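You operate a simulated robot arm through the tools that you are given. There is no shell and no other tool. Be economical: measure what you need, move in short steps, check, and stop when the job is done.

You run a simulated robot arm. Do the job below in one go: nothing can be reset, and whatever is moved stays where it is left.

JOB
Stand the empty spool from the turntable on the grey strip and push both slides in.
Fine: guide knob to the middle first.

The check looks at the end state, three seconds after you hand in, the way a careful person would. Anything else that was tipped, shoved, dropped, spilled or broken makes it a failure.

ROBOT AND FRAMES
A 6-joint arm with a two-finger parallel gripper on a trunk, on a base that drives. Base frame: it is fixed to the floor where the robot stands at the start and does not move with it; the origin is under the middle of the robot, x ahead of it, y to its left, z up; the surface under the hand at the start is at about z = 900. Readings come in mm, rad, newtons and seconds.
Its first joint turns from -2.897 to 2.897 rad. Places, roughly: black guide knob [700, -100, 900]; grey slide [400, 200, 900]; grey strip [400, -200, 900]; white slide [400, -1500, 900]. Payload 3.91 kg.
The TCP is the grasp point between the finger pads, 30 mm short of the fingertips. In the tool frame z runs along the fingers and y along their closing line. Largest opening 110 mm; finger width 20, thickness 10; the body of the gripper, 48 by 112 mm, starts 55 mm behind the TCP.
Orientation is that of the tool frame in the base frame, as a unit quaternion [w, x, y, z]. With the fingers straight down and closing along the base's y, the tool's x points along the base's -x, its y along +y and its z along -z.

CONTROLS
- The arm moves only by the tool send_rows. Its argument "series" is a list of rows, each a list of 3 entries, a list of its own where there are three numbers: the turn, a rotation vector about the base's x, y, z in rad, then the shift along the base's x, y, z in mm, then the closure in counts, from 0 (fully open) to 255 (shut). In form: [[[wx, wy, wz], [tx, ty, tz], jaw], ...]. A call has 1 to 12 rows; each row is the pose to reach, as a shift and turn from the pose commanded when the call began. Rows are played at 5 a second. More than 50 mm and 0.15 rad between two rows, or a gripper value outside its range, and nothing of the call is played. A pose out of reach is approached as far as the arm can. The call stops where the force on the tool passes 40 N (or 10 N more than at its start, if that is more) or the arm is blocked; 0.2 s more then pass. The fingers move at their own pace (about 153 mm/s each) and stop on an object; they squeeze with about 40 N. The grip force told is the motor's: it shows also when the fingers shut on nothing. Time passes only in rows, and 0.2 s behind the last, so rows that repeat a pose let the fingers close. It gives the time, the measured TCP pose, the force on the tool (base axes), the opening and the grip force at its end, in the units of the frame above (readings bear some noise), with the torque about the TCP (base axes, N m) and any sound that the robot's microphone picked up, and new pictures: "views" is both (left out), scene, wrist or none.
- Cameras (640 x 400 px; columns grow to the right, rows downward): "scene" is now at [218.7, 215.3, 1383.9]; the picture's right is [-0.43, -0.90, 0.00], its down [-0.51, 0.25, -0.83] and it looks along [0.74, -0.36, -0.56] (base axes); focal length 214 px, centre (320, 200). "wrist" rides on the gripper at [72, 17, -103] in the tool frame; the picture's right is [-0.23, 0.97, 0.00], its down [-0.76, -0.18, -0.62] and it looks along [-0.61, -0.14, 0.78] (tool axes); focal length 222 px, centre (320, 200). There is no depth. A picture from a camera that has moved, and an enlarged one, comes with that camera's place and axes in the base frame and with its lens. The place of the scene camera against the robot may be out by one fixed shift of up to 25 mm in any direction.
- roll_base(legs): drives the robot by 1 to 6 legs, each [ahead, turn to the left] in mm and rad, along the robot's own axes; the way and the turn of a leg run together, so that a leg with both is an arc; at most 1500 mm and 3.142 rad a leg. The arm and the cameras ride along, it lands a little off, and it stops where it bumps. It gives what a move gives, and a new picture of the scene camera.
- turn_head(pan, tilt): turns the head with the scene camera to pan (to the left, within 2.094 rad either way) and tilt (down, from -0.506 to 1.204), counted from straight ahead of the robot. It gives what a move gives, and a new picture of the scene camera.
- inspect(camera, box): a new picture of the part [left, top, right, bottom] of that camera's present view, enlarged. No time passes.
- sign_off(): hands the job in; it is judged then, once.

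Work in short steps. Places have to be worked out from the pictures, the camera data and where the tool is seen: move nearer, look again, correct. Check each grasp and each placing, and mend what went wrong. You have 120 turns and 260 pictures in all, those below and enlarged ones among them. Open the gripper and draw the arm clear of the work before you hand the job in, unless the task says otherwise; then end with one line.

The tools are called as a command line: name --argument value ..., lists and objects as JSON in quotes. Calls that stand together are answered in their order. send_rows: Moves the arm, as the interface text tells. Its arguments: {"type":"object","properties":{"series":{"type":"array","items":{"type":"array"}},"views":{"type":"string","enum":["both","scene","wrist","none"]}},"required":["series"]} The other tools are called the same way: roll_base (legs) drives the base; turn_head (pan, tilt) turns the head that bears the scene camera; inspect (camera, box) takes an enlarged picture of a part of a camera's view; sign_off () hands the job in.

At the start:

```text
t: 0.0
tool_pos: [586.6, -234.7, 1236.9]
tcp_rot: [0.0, 0.007, 1.0, 0.0]
force: [0.2, 0.5, -0.3]
wrist_torque: [-0.01, 0.0, -0.02]
grip_width: 110.4
gripper_force: 0.1
robot x, y, heading: [1.0, 20.8, 0.001]
head pan, tilt: [-0.45, 0.599]
```

scene: 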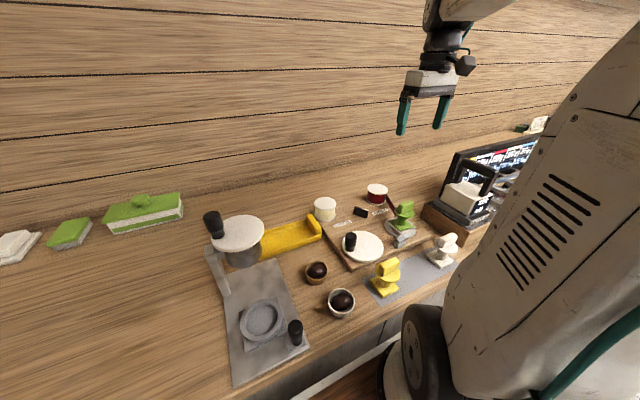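
wrist: 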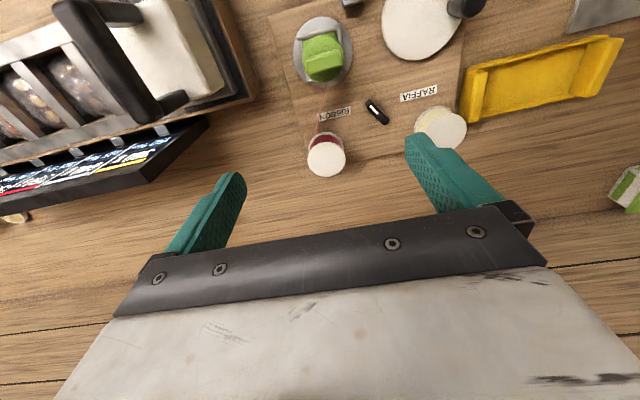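

The scene shows a board with labels, a turntable-like disc with a green object, and a grey strip with yellow and white objects. I'll enlarge the relevant parts first.

inspect --camera "scene" --box '[290, 170, 470, 310]'

inspect --camera "scene" --box '[180, 190, 360, 390]'

inspect --camera "wrist" --box '[260, 0, 500, 180]'

inspect --camera "scene" --box '[400, 100, 580, 280]'

```text
2.86 times, centred on (380, 240) of scene
camera zoom: at [218.7, 215.3, 1383.9], right [-0.43, -0.9, 0.0], down [-0.51, 0.25, -0.83], along [0.74, -0.36, -0.56], focal length 613 px, centre (149, 86)
```

zoom: 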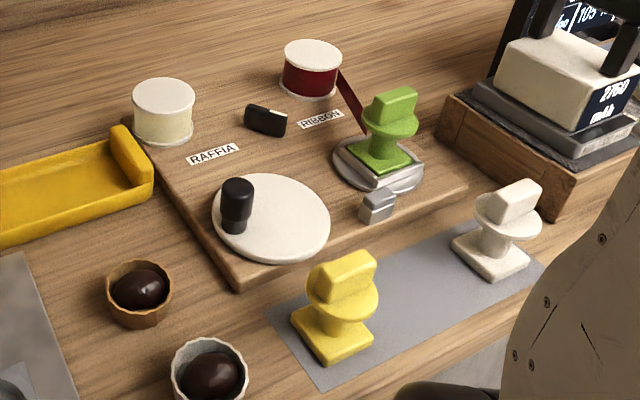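

```text
2.00 times, centred on (270, 290) of scene
camera zoom: at [218.7, 215.3, 1383.9], right [-0.43, -0.9, 0.0], down [-0.51, 0.25, -0.83], along [0.74, -0.36, -0.56], focal length 429 px, centre (420, 20)
```

zoom: 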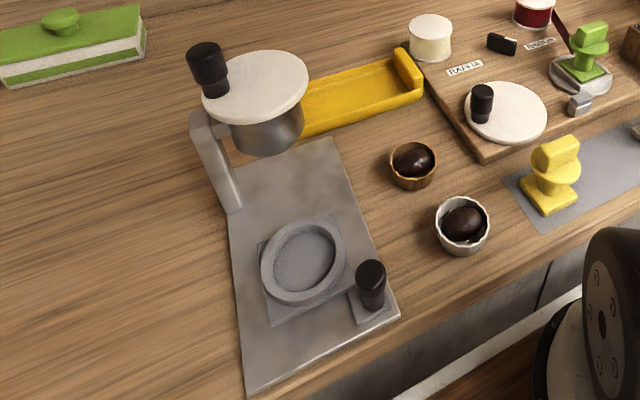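

```text
2.22 times, centred on (380, 90) of wrist
camera zoom: at [513.3, -215.8, 1341.0], right [0.24, 0.97, 0.0], down [0.76, -0.19, 0.62], along [0.6, -0.15, -0.78], focal length 494 px, centre (187, 444)
```

zoom: 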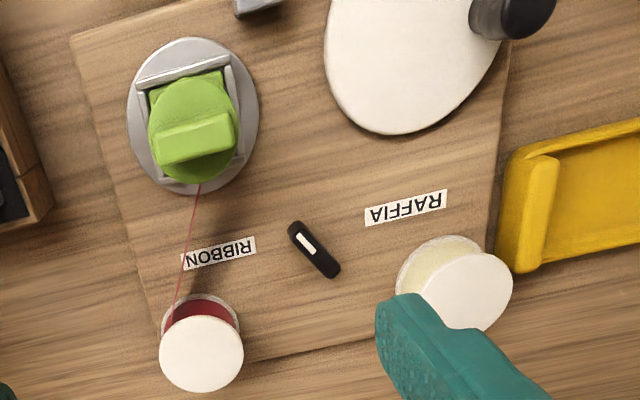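

```text
2.22 times, centred on (490, 190) of scene
camera zoom: at [218.7, 215.3, 1383.9], right [-0.43, -0.9, 0.0], down [-0.51, 0.25, -0.83], along [0.74, -0.36, -0.56], focal length 477 px, centre (-58, 222)
```

zoom: 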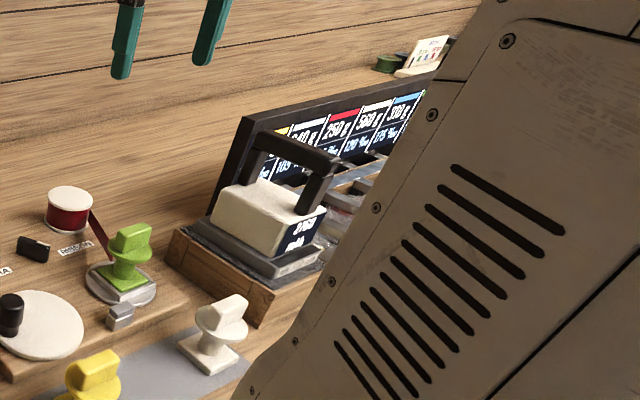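

The guide switch (black, between the RAFFIA and RIBBON labels) seems near [705, -185], the green spool near [596, -270], and a grey station near [400, 170]. I'll turn the head to look for the white slide on the far right, then look at the left.

turn_head --pan -1.3 --tilt 0.45

turn_head --pan 0.1 --tilt 0.9

```text
t: 1.2
tool_pos: [586.3, -234.4, 1237.7]
tcp_rot: [-0.001, 0.007, 1.0, -0.001]
force: [-0.4, 0.2, 0.6]
wrist_torque: [0.0, 0.01, -0.01]
grip_width: 109.9
gripper_force: 0.0
robot x, y, heading: [-2.0, 21.1, -0.004]
head pan, tilt: [-1.3, 0.45]
camera scene: at [163.7, 165.2, 1397.3], right [-0.96, -0.27, 0.0], down [-0.12, 0.42, -0.9], along [0.24, -0.87, -0.44], focal length 214 px, centre (320, 200)
```

scene: 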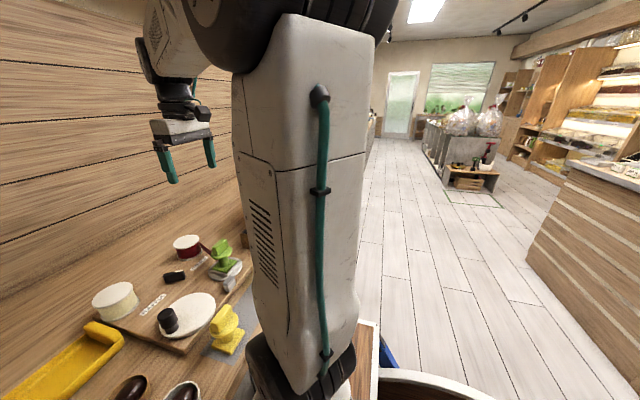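

```text
t: 2.7
tool_pos: [586.7, -234.3, 1236.2]
tcp_rot: [0.0, 0.007, 1.0, 0.0]
force: [0.8, 0.2, 1.3]
wrist_torque: [-0.02, 0.01, -0.01]
grip_width: 110.3
gripper_force: 0.1
robot x, y, heading: [-4.1, 19.3, -0.005]
head pan, tilt: [0.099, 0.901]
camera scene: at [214.2, 261.2, 1359.0], right [0.1, -1.0, 0.0], down [-0.78, -0.08, -0.62], along [0.62, 0.06, -0.78], focal length 214 px, centre (320, 200)
```

scene: 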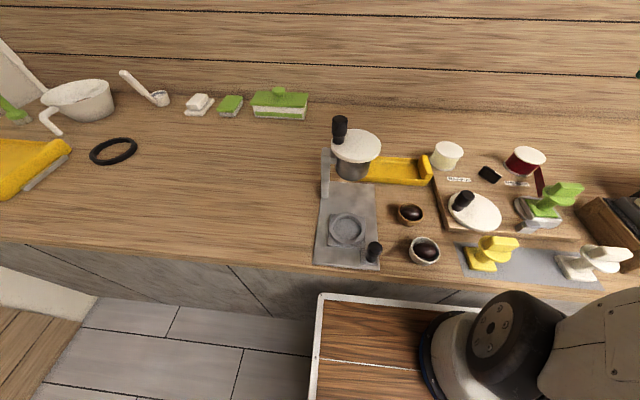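

I'll zoom in on the grey station to see how its slide works.

inspect --camera "scene" --box '[300, 100, 460, 280]'

inspect --camera "scene" --box '[430, 130, 640, 290]'

turn_head --pan -0.75 --tilt 0.35

```text
2.22 times, centred on (380, 190) of scene
camera zoom: at [214.2, 261.2, 1359.0], right [0.1, -1.0, 0.0], down [-0.78, -0.08, -0.62], along [0.62, 0.06, -0.78], focal length 477 px, centre (187, 222)
```

zoom: 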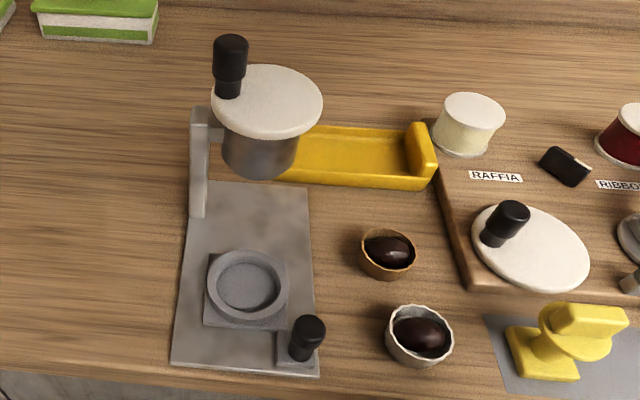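

```text
2.50 times, centred on (535, 210) of scene
camera zoom: at [214.2, 261.2, 1359.0], right [0.1, -1.0, 0.0], down [-0.78, -0.08, -0.62], along [0.62, 0.06, -0.78], focal length 536 px, centre (-218, 175)
```

zoom: 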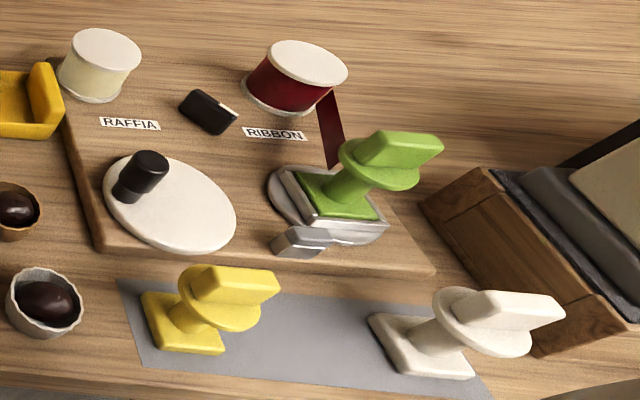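

```text
t: 3.9
tool_pos: [586.7, -235.6, 1238.5]
tcp_rot: [0.001, 0.007, 1.0, 0.0]
force: [-0.4, -0.5, -0.2]
wrist_torque: [0.03, -0.01, 0.04]
grip_width: 110.3
gripper_force: 0.0
robot x, y, heading: [3.1, 23.9, -0.003]
head pan, tilt: [-0.75, 0.351]
camera scene: at [207.2, 190.3, 1406.5], right [-0.68, -0.73, 0.0], down [-0.25, 0.23, -0.94], along [0.69, -0.64, -0.34], focal length 214 px, centre (320, 200)
```

scene: 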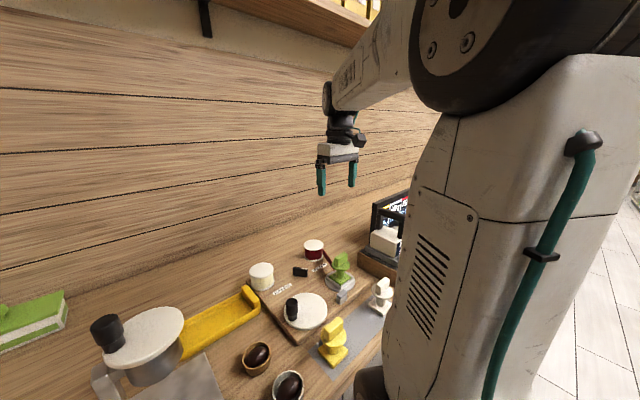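

I'll bring the wrist camera closer over the winder board for a better look.

send_rows --series '[[[0, 0, 0], [-20, 0, -45], 0], [[0, 0, 0], [-30, 10, -90], 0], [[0, 0, 0], [-40, 20, -130], 0]]' --views "wrist"

inspect --camera "wrist" --box '[120, 0, 520, 250]'

```text
t: 4.7
tool_pos: [547.5, -215.6, 1108.8]
tcp_rot: [0.0, 0.007, 1.0, 0.0]
force: [0.2, 0.2, -0.1]
wrist_torque: [-0.02, 0.01, -0.01]
grip_width: 110.0
gripper_force: 0.1
robot x, y, heading: [-3.0, 24.6, 0.004]
head pan, tilt: [-0.75, 0.351]
camera wrist: at [474.4, -196.9, 1211.8], right [0.24, 0.97, 0.0], down [0.76, -0.19, 0.62], along [0.61, -0.15, -0.78], focal length 222 px, centre (320, 200)
```

wrist: 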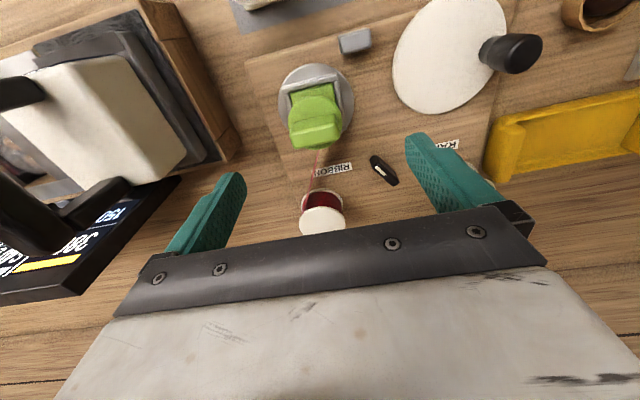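

```text
1.60 times, centred on (320, 125) of wrist
camera zoom: at [474.4, -196.9, 1211.8], right [0.24, 0.97, 0.0], down [0.76, -0.19, 0.62], along [0.61, -0.15, -0.78], focal length 355 px, centre (320, 320)
```

zoom: 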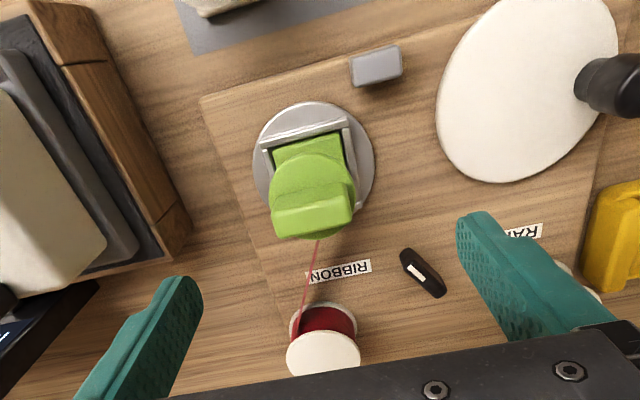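

The knob looks like a rotary pointer whose white mark points toward RIBBON. I estimate it at about [652, -147, ~940], so I'll hover over it for a close look.

send_rows --series '[[[0, 0, 0], [35, 23, -10], 0], [[0, 0, 0], [70, 46, -30], 0], [[0, 0, 0], [100, 69, -50], 0]]' --views "wrist"

inspect --camera "wrist" --box '[200, 50, 440, 200]'

```text
t: 5.5
tool_pos: [643.3, -146.2, 1056.8]
tcp_rot: [0.001, 0.007, 1.0, 0.0]
force: [1.1, -0.5, -0.1]
wrist_torque: [-0.01, -0.02, 0.03]
grip_width: 109.9
gripper_force: 0.1
robot x, y, heading: [-0.8, 23.2, 0.001]
head pan, tilt: [-0.75, 0.351]
camera wrist: at [569.6, -126.3, 1159.9], right [0.24, 0.97, 0.0], down [0.76, -0.19, 0.62], along [0.6, -0.15, -0.78], focal length 222 px, centre (320, 200)
```

wrist: 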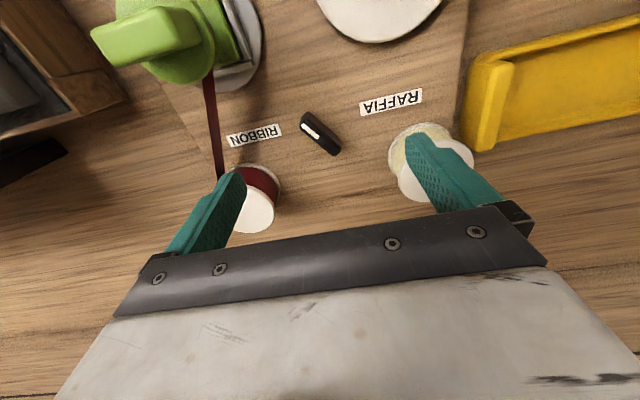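

```text
2.67 times, centred on (320, 125) of wrist
camera zoom: at [569.6, -126.3, 1159.9], right [0.24, 0.97, 0.0], down [0.76, -0.19, 0.62], along [0.6, -0.15, -0.78], focal length 592 px, centre (320, 400)
```

zoom: 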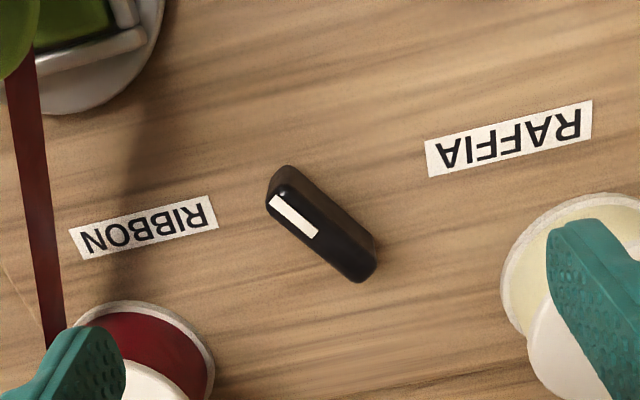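

The labels are symmetric about y≈-146. The knob centre is about [657, -147], and its pointer is turned about 26° from the -x direction toward RIBBON. I'll align the gripper with the knob, narrow the fingers and go lower.

send_rows --series '[[[0, 0, 0.15], [4, 0, -15], 80], [[0, 0, 0.3], [8, -1, -35], 140], [[0, 0, 0.45], [12, -1, -55], 140], [[0, 0, 0.45], [12, -1, -55], 140]]' --views "wrist"

inspect --camera "wrist" --box '[200, 80, 440, 230]'

```text
t: 6.5
tool_pos: [656.2, -145.7, 1001.6]
tcp_rot: [0.0, -0.217, 0.976, 0.0]
force: [0.2, -0.5, 0.2]
wrist_torque: [-0.01, -0.01, -0.04]
grip_width: 49.6
gripper_force: 0.1
robot x, y, heading: [-1.6, 19.2, 0.0]
head pan, tilt: [-0.75, 0.351]
camera wrist: at [582.2, -160.0, 1106.0], right [-0.21, 0.98, 0.0], down [0.77, 0.16, 0.62], along [0.61, 0.13, -0.78], focal length 222 px, centre (320, 200)
```

wrist: 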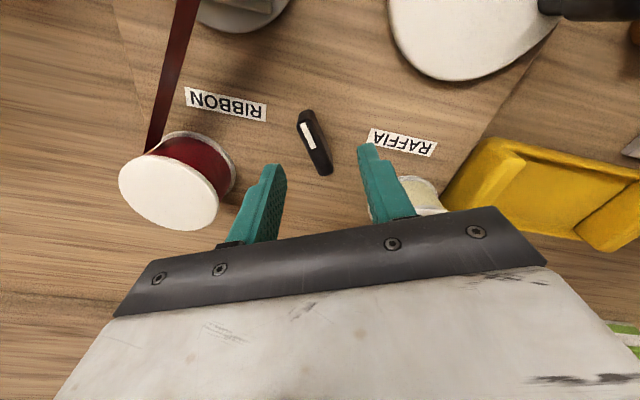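

```text
2.67 times, centred on (320, 155) of wrist
camera zoom: at [582.2, -160.0, 1106.0], right [-0.21, 0.98, 0.0], down [0.77, 0.16, 0.62], along [0.61, 0.13, -0.78], focal length 592 px, centre (320, 320)
```

zoom: 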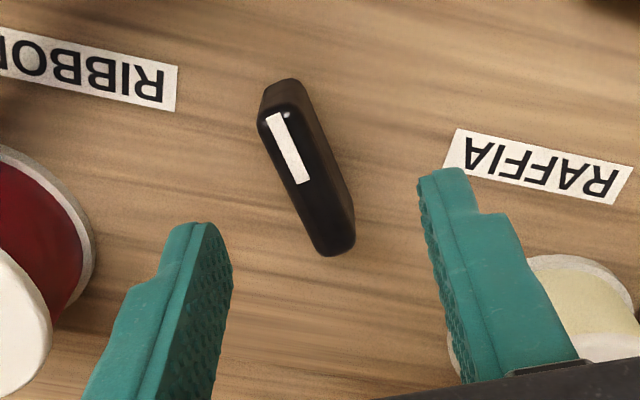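

The knob axis looks like about 30°. I'll turn 0.08 more and descend to TCP z≈966, with the fingertips near 936.

send_rows --series '[[[0, 0, 0.08], [1, -1, -10], 140], [[0, 0, 0.08], [2, -1, -25], 140], [[0, 0, 0.08], [2, -1, -36], 140]]' --views "wrist"

inspect --camera "wrist" --box '[200, 80, 440, 230]'

```text
t: 7.3
tool_pos: [660.9, -149.3, 967.5]
tcp_rot: [0.0, -0.256, 0.967, 0.0]
force: [-0.2, 0.0, 1.0]
wrist_torque: [-0.01, -0.01, 0.02]
grip_width: 49.6
gripper_force: 0.1
robot x, y, heading: [-0.2, 21.9, 0.003]
head pan, tilt: [-0.75, 0.351]
camera wrist: at [589.3, -168.6, 1070.3], right [-0.28, 0.96, 0.0], down [0.75, 0.22, 0.62], along [0.6, 0.18, -0.78], focal length 222 px, centre (320, 200)
```

wrist: 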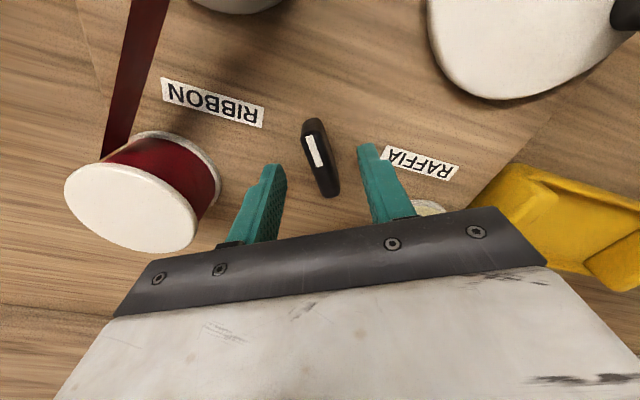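

```text
2.67 times, centred on (320, 155) of wrist
camera zoom: at [589.3, -168.6, 1070.3], right [-0.28, 0.96, 0.0], down [0.75, 0.22, 0.62], along [0.6, 0.18, -0.78], focal length 592 px, centre (320, 320)
```

zoom: 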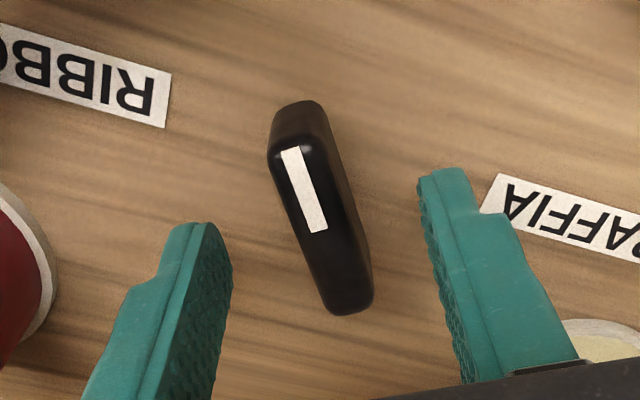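

The knob is centred between the fingertips and aligned with them. I'll lower 8 mm and close.

send_rows --series '[[[0, 0, 0], [-2, 0, -4], 140], [[0, 0, 0], [-2, 0, -8], 140], [[0, 0, 0], [-2, 0, -8], 190], [[0, 0, 0], [-2, 0, -8], 230], [[0, 0, 0], [-2, 0, -8], 230]]' --views "wrist"

inspect --camera "wrist" --box '[200, 80, 440, 230]'

```text
t: 8.5
tool_pos: [658.7, -148.4, 958.7]
tcp_rot: [0.0, -0.256, 0.967, 0.0]
force: [-2.8, 3.7, -2.2]
wrist_torque: [0.17, -0.26, -0.02]
grip_width: 14.1
gripper_force: 45.6
robot x, y, heading: [-0.8, 20.7, -0.002]
head pan, tilt: [-0.75, 0.351]
camera wrist: at [587.3, -167.9, 1062.0], right [-0.28, 0.96, 0.0], down [0.75, 0.22, 0.62], along [0.6, 0.18, -0.78], focal length 222 px, centre (320, 200)
```

wrist: 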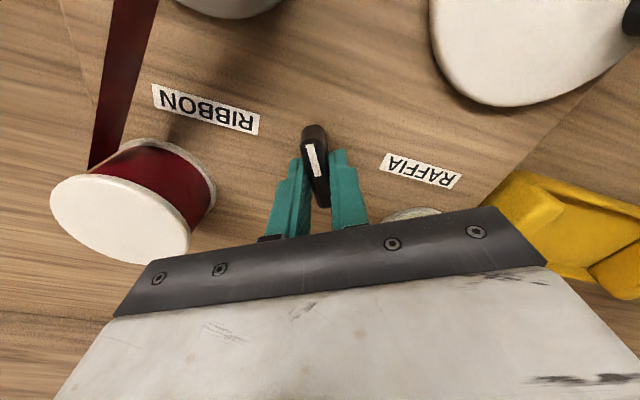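

```text
2.67 times, centred on (320, 155) of wrist
camera zoom: at [587.3, -167.9, 1062.0], right [-0.28, 0.96, 0.0], down [0.75, 0.22, 0.62], along [0.6, 0.18, -0.78], focal length 592 px, centre (320, 320)
```

zoom: 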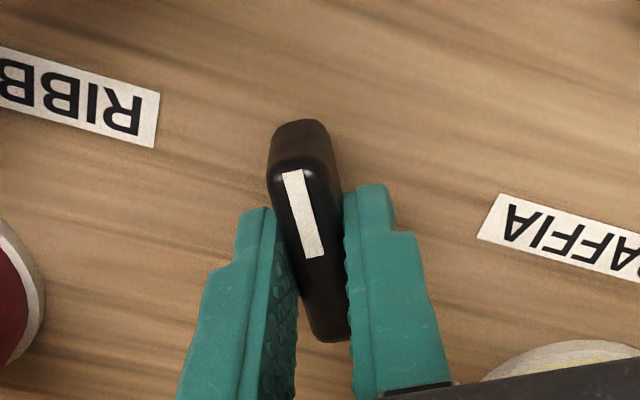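

The knob is gripped (14 mm) with its axis about 29° off. I'll turn it by -0.51 rad so the pointer is straight between the labels.

send_rows --series '[[[0, 0, -0.13], [0, 0, 0], 230], [[0, 0, -0.26], [0, 0, 0], 230], [[0, 0, -0.39], [0, 0, 0], 230], [[0, 0, -0.51], [0, 0, 0], 230], [[0, 0, -0.51], [0, 0, 0], 230]]' --views "wrist"

inspect --camera "wrist" --box '[200, 80, 440, 230]'

```text
t: 9.7
tool_pos: [659.9, -149.4, 958.4]
tcp_rot: [0.0, -0.003, 1.0, 0.0]
force: [19.7, -4.0, -25.3]
wrist_torque: [0.01, -0.44, -0.02]
grip_width: 14.0
gripper_force: 44.9
robot x, y, heading: [0.8, 22.5, 0.0]
head pan, tilt: [-0.75, 0.351]
camera wrist: at [586.1, -130.5, 1062.0], right [0.22, 0.98, 0.0], down [0.76, -0.17, 0.62], along [0.61, -0.14, -0.78], focal length 222 px, centre (320, 200)
```

wrist: 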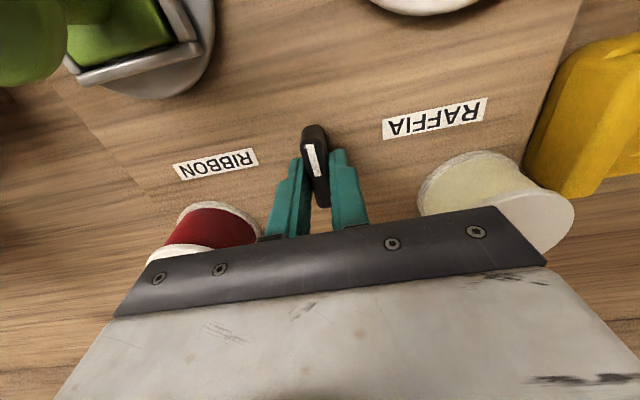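

```text
2.67 times, centred on (320, 155) of wrist
camera zoom: at [586.1, -130.5, 1062.0], right [0.22, 0.98, 0.0], down [0.76, -0.17, 0.62], along [0.61, -0.14, -0.78], focal length 592 px, centre (320, 320)
```

zoom: 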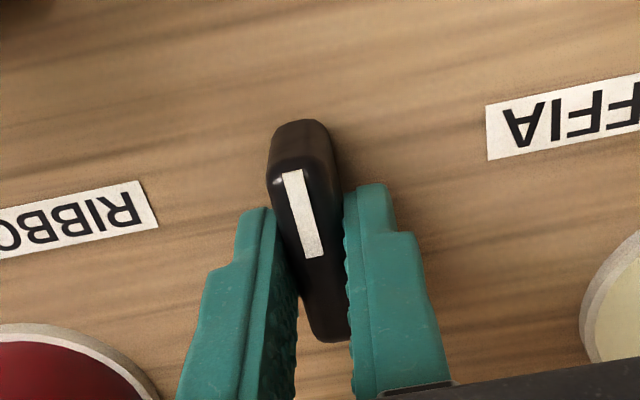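

The knob turned with the grip, and the ribbon no longer runs to the spool. I'll release, lift and check that it stays.

send_rows --series '[[[0, 0, 0], [0, 0, 0], 150], [[0, 0, 0], [0, 0, 0], 140], [[0, 0, 0], [0, 0, 20], 140], [[0, 0, 0], [0, 0, 60], 140], [[0, 0, 0], [-15, 0, 100], 140]]' --views "wrist"

inspect --camera "wrist" --box '[80, 0, 480, 250]'

```text
t: 10.9
tool_pos: [643.5, -148.6, 1056.9]
tcp_rot: [0.0, -0.003, 1.0, -0.001]
force: [0.3, -0.1, 0.2]
wrist_torque: [0.02, 0.03, 0.0]
grip_width: 49.6
gripper_force: 0.0
robot x, y, heading: [1.7, 22.8, 0.004]
head pan, tilt: [-0.75, 0.351]
camera wrist: at [570.2, -130.7, 1160.4], right [0.22, 0.98, 0.0], down [0.76, -0.17, 0.62], along [0.61, -0.14, -0.78], focal length 222 px, centre (320, 200)
```

wrist: 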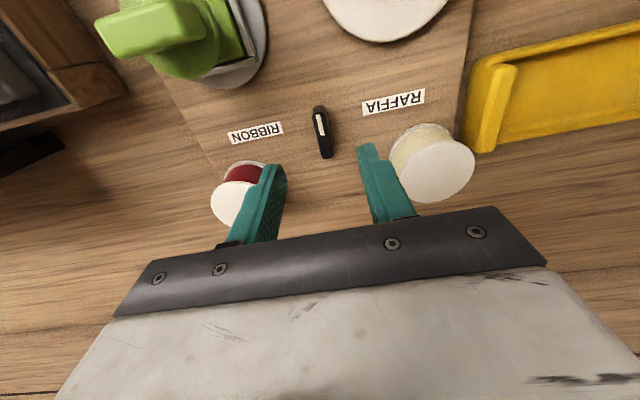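

```text
1.60 times, centred on (280, 125) of wrist
camera zoom: at [570.2, -130.7, 1160.4], right [0.22, 0.98, 0.0], down [0.76, -0.17, 0.62], along [0.61, -0.14, -0.78], focal length 355 px, centre (384, 320)
```

zoom: 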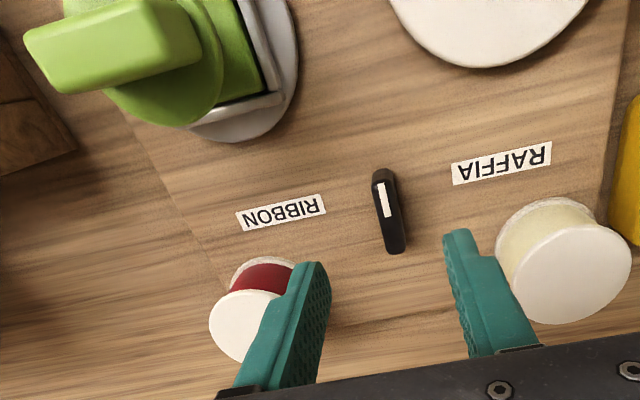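

The knob now points along x within a degree, midway between the labels. Next is the spool: I'll move back for a good view of it.

send_rows --series '[[[0, 0, 0], [-30, -30, 25], 60], [[0, 0, 0], [-60, -60, 40], 0], [[0, 0, 0], [-85, -95, 40], 0]]' --views "wrist"

inspect --camera "wrist" --box '[200, 0, 440, 180]'

turn_head --pan -0.75 --tilt 0.75

inspect --camera "scene" --box '[290, 100, 450, 240]'

```text
t: 11.7
tool_pos: [559.2, -241.1, 1098.4]
tcp_rot: [0.001, -0.003, 1.0, 0.0]
force: [0.1, 0.2, 0.1]
wrist_torque: [0.02, -0.02, 0.04]
grip_width: 109.9
gripper_force: 0.1
robot x, y, heading: [2.4, 21.6, -0.004]
head pan, tilt: [-0.75, 0.351]
camera wrist: at [485.7, -223.6, 1202.3], right [0.22, 0.98, 0.0], down [0.76, -0.17, 0.62], along [0.61, -0.14, -0.78], focal length 222 px, centre (320, 200)
```

wrist: 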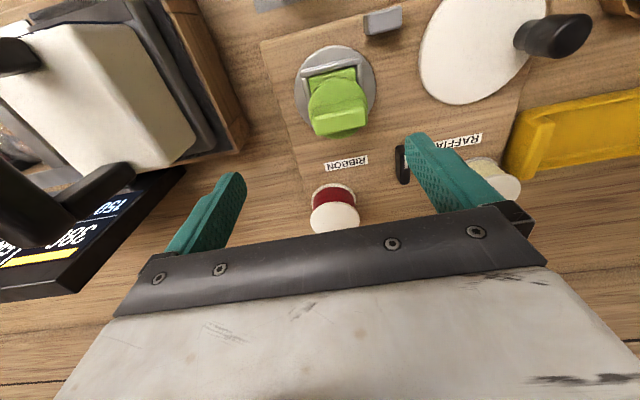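

```text
2.22 times, centred on (320, 90) of wrist
camera zoom: at [485.7, -223.6, 1202.3], right [0.22, 0.98, 0.0], down [0.76, -0.17, 0.62], along [0.61, -0.14, -0.78], focal length 494 px, centre (320, 444)
```

zoom: 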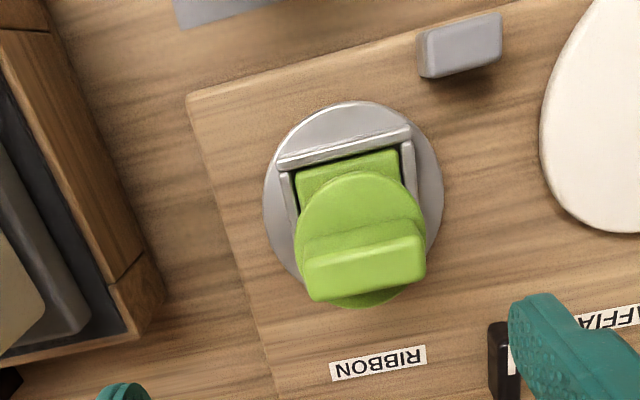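

```text
t: 12.5
tool_pos: [559.9, -240.9, 1099.2]
tcp_rot: [0.0, -0.002, 1.0, 0.0]
force: [-0.3, -0.5, 0.4]
wrist_torque: [-0.02, -0.03, 0.01]
grip_width: 110.1
gripper_force: 0.0
robot x, y, heading: [0.3, 19.9, -0.002]
head pan, tilt: [-0.75, 0.75]
camera scene: at [199.7, 197.2, 1371.0], right [-0.68, -0.73, 0.0], down [-0.5, 0.46, -0.73], along [0.54, -0.5, -0.68], focal length 214 px, centre (320, 200)
```

scene: 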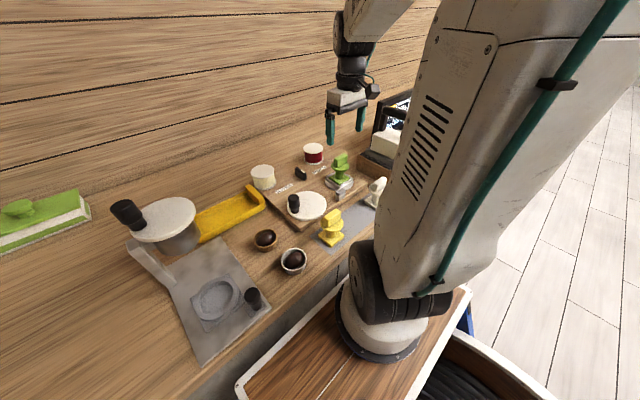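

```text
2.86 times, centred on (370, 170) of scene
camera zoom: at [199.7, 197.2, 1371.0], right [-0.68, -0.73, 0.0], down [-0.5, 0.46, -0.73], along [0.54, -0.5, -0.68], focal length 613 px, centre (177, 286)
```

zoom: 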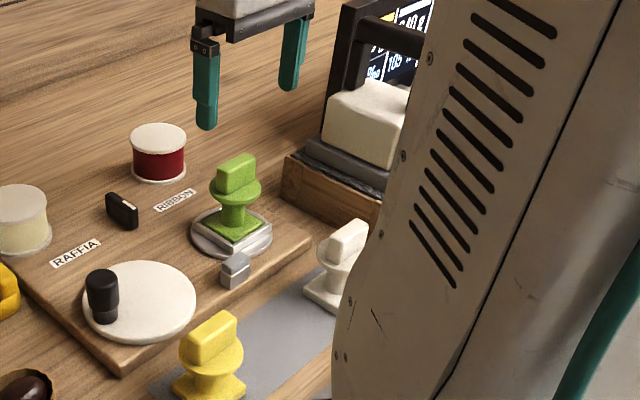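

Spool: top fin centre about [554, -221, 1012], long side along y, base inside a low square frame. The strip and grey slide are too close to reach, so I'll back the robot off by 200 mm.

roll_base --legs '[[-200, 0]]'

send_rows --series '[[[0, 0, 0], [0, 0, 0], 0]]' --views "wrist"

```text
t: 14.1
tool_pos: [359.4, -240.3, 1099.0]
tcp_rot: [0.001, -0.004, 1.0, 0.0]
force: [0.0, -0.2, 0.5]
wrist_torque: [0.0, -0.01, -0.03]
grip_width: 110.1
gripper_force: 0.0
robot x, y, heading: [-202.1, 23.6, 0.002]
head pan, tilt: [-0.75, 0.75]
camera scene: at [-1.6, 197.3, 1370.9], right [-0.68, -0.73, 0.0], down [-0.5, 0.46, -0.73], along [0.54, -0.5, -0.68], focal length 214 px, centre (320, 200)
```

scene: 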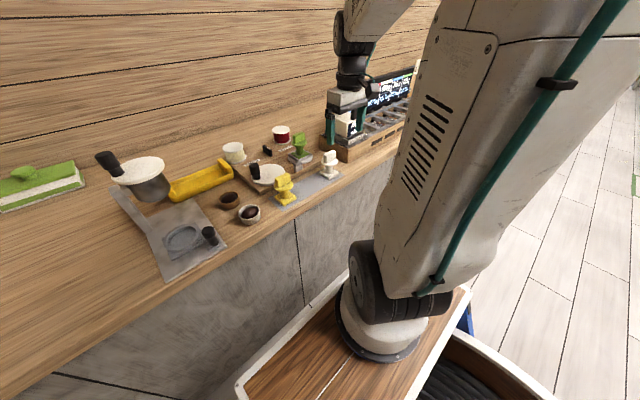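

```text
t: 14.5
tool_pos: [358.8, -240.6, 1099.0]
tcp_rot: [0.0, -0.005, 1.0, 0.0]
force: [-0.5, -0.9, -0.5]
wrist_torque: [0.01, 0.01, 0.0]
grip_width: 109.9
gripper_force: 0.1
robot x, y, heading: [-199.4, 18.3, 0.004]
head pan, tilt: [-0.75, 0.75]
camera wrist: at [285.2, -223.1, 1202.2], right [0.22, 0.98, 0.0], down [0.76, -0.17, 0.62], along [0.61, -0.14, -0.78], focal length 222 px, centre (320, 200)
```

wrist: 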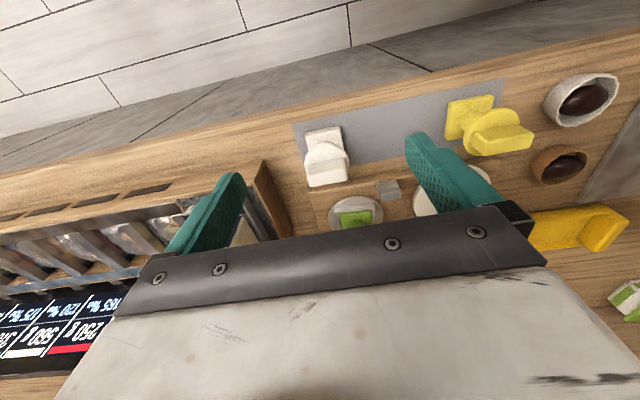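

The strip is visible: x≈385 onward, y from -284 to -13, with the white spool at about [407, -247] and the yellow one at about [422, -51]. The free middle is near y=-150. Now I'll move over the green spool and narrow the fingers to about 65 mm.

send_rows --series '[[[0, 0, 0], [45, 5, 0], 40], [[0, 0, 0], [90, 10, 0], 90], [[0, 0, 0], [130, 15, 0], 105], [[0, 0, 0], [165, 19, 0], 105], [[0, 0, 0], [185, 19, -15], 105], [[0, 0, 0], [185, 19, -30], 105]]' --views "wrist"

inspect --camera "wrist" --box '[200, 50, 440, 230]'

```text
t: 15.9
tool_pos: [541.9, -222.6, 1067.6]
tcp_rot: [0.001, -0.004, 1.0, 0.0]
force: [-0.3, 0.5, -0.2]
wrist_torque: [0.03, 0.0, 0.01]
grip_width: 64.5
gripper_force: 0.1
robot x, y, heading: [-199.7, 18.8, 0.003]
head pan, tilt: [-0.75, 0.75]
camera wrist: at [468.8, -204.5, 1170.4], right [0.22, 0.98, 0.0], down [0.76, -0.17, 0.62], along [0.61, -0.14, -0.78], focal length 222 px, centre (320, 200)
```

wrist: 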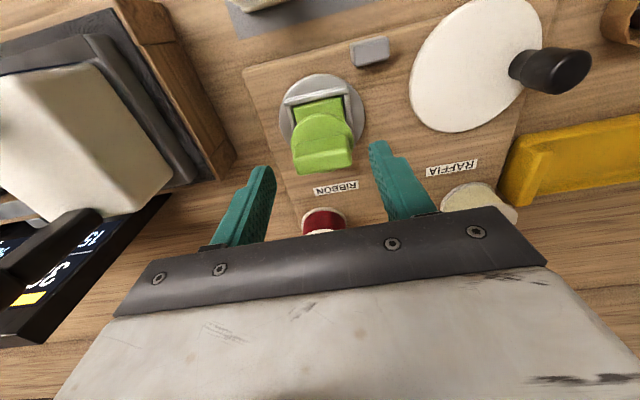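

```text
2.22 times, centred on (320, 140) of wrist
camera zoom: at [468.8, -204.5, 1170.4], right [0.22, 0.98, 0.0], down [0.76, -0.17, 0.62], along [0.61, -0.14, -0.78], focal length 494 px, centre (320, 333)
```

zoom: 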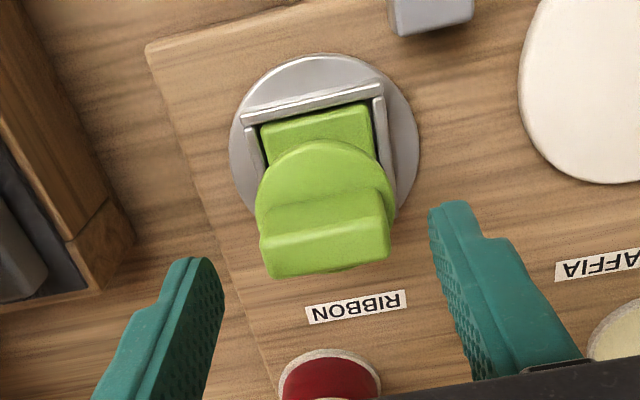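

The fin centre comes out at about [556, -222], top near 1008, about 47 mm wide. I'll lower partway to TCP z≈1030 with slightly wider fingers, then recheck.

send_rows --series '[[[0, 0, 0], [7, 0, -12], 85], [[0, 0, 0], [13, 0, -25], 85], [[0, 0, 0], [13, 0, -38], 85]]' --views "both"

inspect --camera "wrist" --box '[200, 80, 440, 260]'

inspect --camera "scene" --box '[220, 100, 380, 220]'

```text
t: 16.7
tool_pos: [555.8, -222.9, 1030.8]
tcp_rot: [0.0, -0.004, 1.0, 0.0]
force: [0.3, 0.2, 0.4]
wrist_torque: [0.02, -0.03, 0.03]
grip_width: 73.4
gripper_force: 0.0
robot x, y, heading: [-204.1, 21.0, -0.001]
head pan, tilt: [-0.75, 0.75]
camera scene: at [-1.6, 197.4, 1370.9], right [-0.68, -0.73, 0.0], down [-0.5, 0.46, -0.73], along [0.54, -0.5, -0.68], focal length 214 px, centre (320, 200)
camera wrist: at [481.7, -205.7, 1133.6], right [0.22, 0.98, 0.0], down [0.76, -0.17, 0.62], along [0.61, -0.14, -0.78], focal length 222 px, centre (320, 200)
```

scene: 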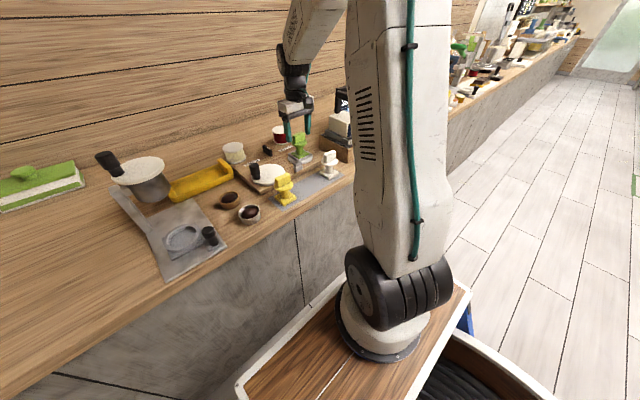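
wrist: 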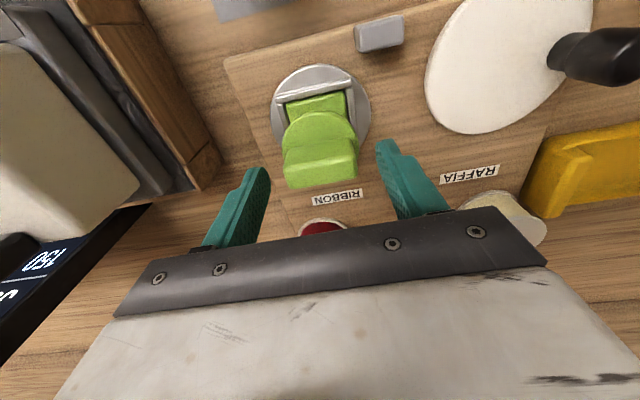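

```text
2.22 times, centred on (320, 170) of wrist
camera zoom: at [481.7, -205.7, 1133.6], right [0.22, 0.98, 0.0], down [0.76, -0.17, 0.62], along [0.61, -0.14, -0.78], focal length 494 px, centre (320, 267)
```

zoom: 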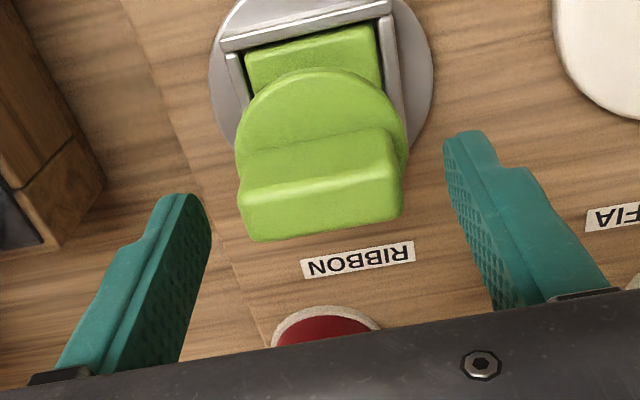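

```text
3.33 times, centred on (300, 160) of scene
camera zoom: at [-1.6, 197.4, 1370.9], right [-0.68, -0.73, 0.0], down [-0.5, 0.46, -0.73], along [0.54, -0.5, -0.68], focal length 715 px, centre (387, 333)
```

zoom: 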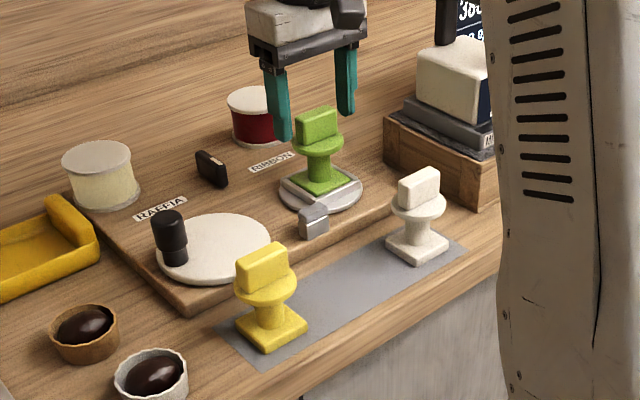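

The fin is centred at [557, -222], spanning z≈987 to 1011 above the flange. I'll lower 12 mm so the tips stop just above the flange, then close on the fin ends.

send_rows --series '[[[0, 0, 0], [1, 0, -6], 85], [[0, 0, 0], [1, 0, -12], 85], [[0, 0, 0], [1, 0, -12], 130], [[0, 0, 0], [1, 0, -12], 200], [[0, 0, 0], [1, 0, -12], 200]]' --views "wrist"

inspect --camera "wrist" --box '[200, 80, 440, 260]'

inspect --camera "scene" --box '[240, 100, 360, 190]'

```text
t: 17.9
tool_pos: [558.3, -223.1, 1019.1]
tcp_rot: [0.0, -0.005, 1.0, 0.0]
force: [-0.3, 0.6, 0.4]
wrist_torque: [0.0, -0.04, 0.0]
grip_width: 45.4
gripper_force: 40.0
robot x, y, heading: [-201.9, 21.6, 0.004]
head pan, tilt: [-0.75, 0.75]
camera wrist: at [483.8, -205.2, 1121.7], right [0.22, 0.98, 0.0], down [0.76, -0.17, 0.62], along [0.61, -0.14, -0.78], focal length 222 px, centre (320, 200)
```

wrist: 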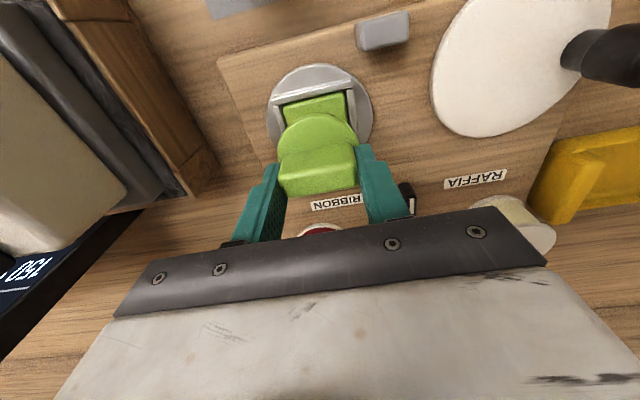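

```text
2.22 times, centred on (320, 170) of wrist
camera zoom: at [483.8, -205.2, 1121.7], right [0.22, 0.98, 0.0], down [0.76, -0.17, 0.62], along [0.61, -0.14, -0.78], focal length 494 px, centre (320, 267)
```

zoom: 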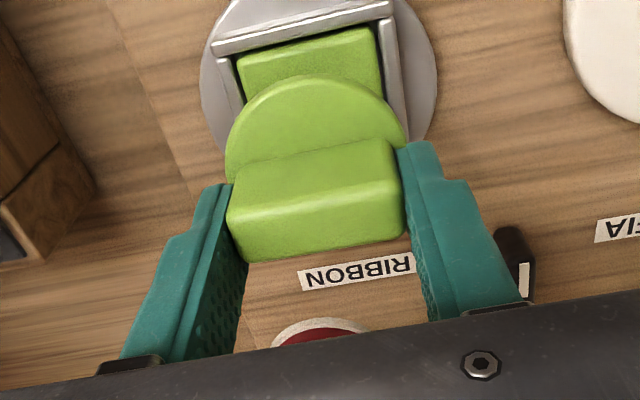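

```text
4.44 times, centred on (300, 145) of scene
camera zoom: at [-1.5, 197.3, 1370.9], right [-0.68, -0.73, 0.0], down [-0.5, 0.46, -0.73], along [0.54, -0.5, -0.68], focal length 953 px, centre (409, 444)
```

zoom: 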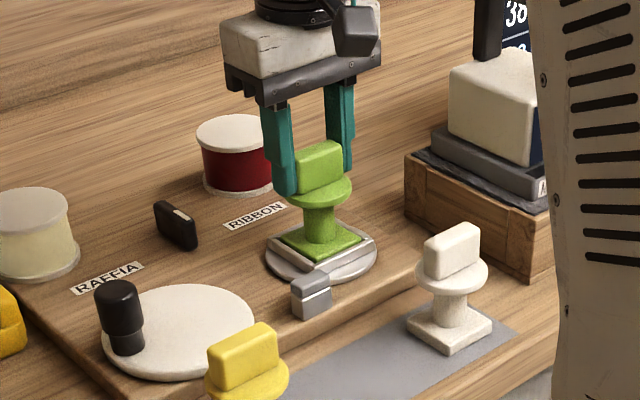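

The spool is gripped well on its fin (45 mm). I'll lift slowly, straight up.

send_rows --series '[[[0, 0, 0], [0, 0, 5], 200], [[0, 0, 0], [0, 0, 12], 200], [[0, 0, 0], [0, 0, 25], 200], [[0, 0, 0], [0, 0, 45], 200], [[0, 0, 0], [0, 0, 70], 200]]' --views "both"

inspect --camera "scene" --box '[220, 60, 380, 220]'

```text
t: 19.1
tool_pos: [556.1, -221.5, 1088.1]
tcp_rot: [-0.001, -0.005, 1.0, 0.0]
force: [-1.0, -0.1, -1.5]
wrist_torque: [-0.03, -0.01, -0.01]
grip_width: 45.3
gripper_force: 40.0
robot x, y, heading: [-202.6, 22.7, 0.005]
head pan, tilt: [-0.75, 0.75]
camera scene: at [-1.3, 197.3, 1370.9], right [-0.68, -0.73, 0.0], down [-0.5, 0.46, -0.73], along [0.54, -0.5, -0.68], focal length 214 px, centre (320, 200)
camera wrist: at [482.9, -204.5, 1191.4], right [0.22, 0.98, 0.0], down [0.76, -0.17, 0.62], along [0.61, -0.14, -0.78], focal length 222 px, centre (320, 200)
```

scene: 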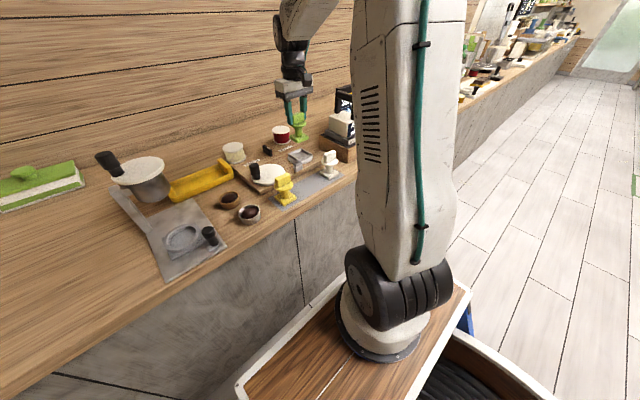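
wrist: 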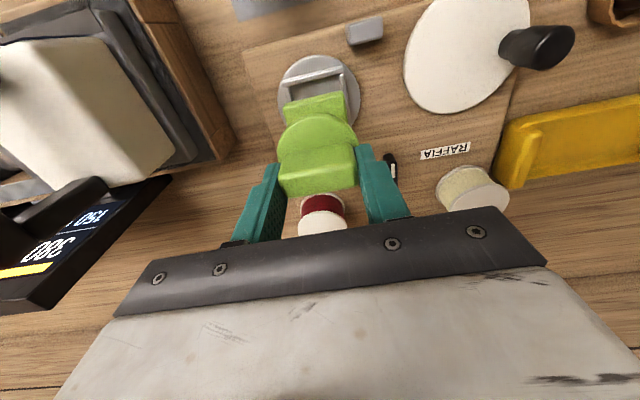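

```text
2.50 times, centred on (300, 140) of scene
camera zoom: at [-1.3, 197.3, 1370.9], right [-0.68, -0.73, 0.0], down [-0.5, 0.46, -0.73], along [0.54, -0.5, -0.68], focal length 536 px, centre (370, 350)
```

zoom: 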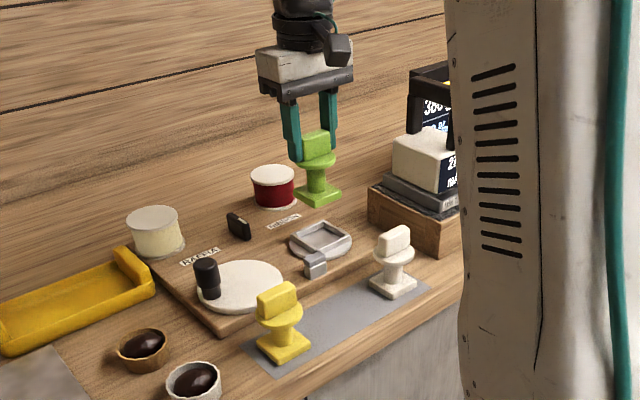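

The spool is lifted clean and vertical. I'll carry it above the free middle of the strip, around [420, -150], staying high.

send_rows --series '[[[0, 0, 0], [0, 0, 30], 200], [[0, 0, 0], [-40, 20, 40], 200], [[0, 0, 0], [-85, 45, 40], 200], [[0, 0, 0], [-120, 65, 40], 200], [[0, 0, 0], [-137, 72, 40], 200]]' --views "both"

inspect --camera "wrist" --box '[180, 0, 580, 250]'

inspect --camera "scene" --box '[220, 60, 380, 220]'

```text
refused: row 3 steps farther than a row can; nothing moved
```

```text
1.60 times, centred on (380, 125) of wrist
camera zoom: at [482.9, -204.5, 1191.4], right [0.22, 0.98, 0.0], down [0.76, -0.17, 0.62], along [0.61, -0.14, -0.78], focal length 355 px, centre (224, 320)
```

zoom: 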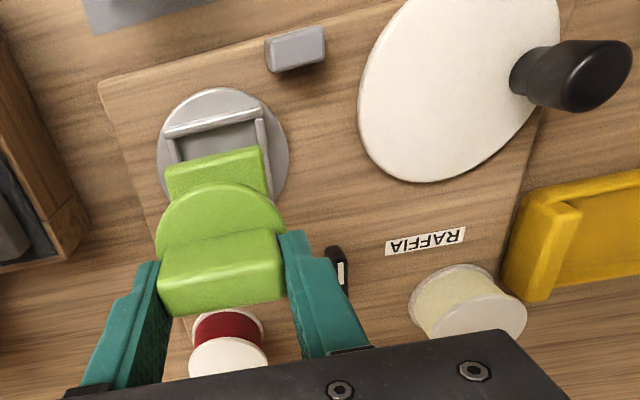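

```text
2.50 times, centred on (300, 140) of scene
camera zoom: at [-1.3, 197.3, 1370.9], right [-0.68, -0.73, 0.0], down [-0.5, 0.46, -0.73], along [0.54, -0.5, -0.68], focal length 536 px, centre (370, 350)
```

zoom: 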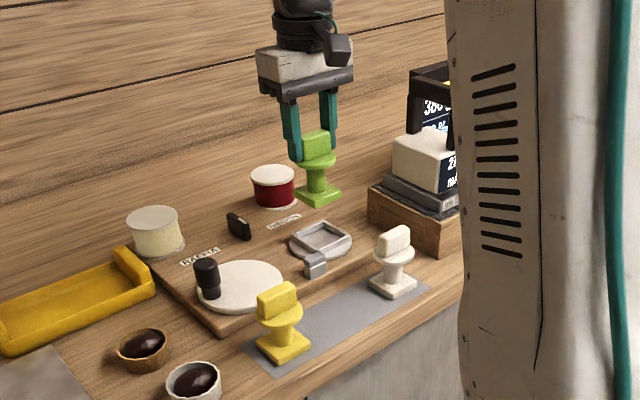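

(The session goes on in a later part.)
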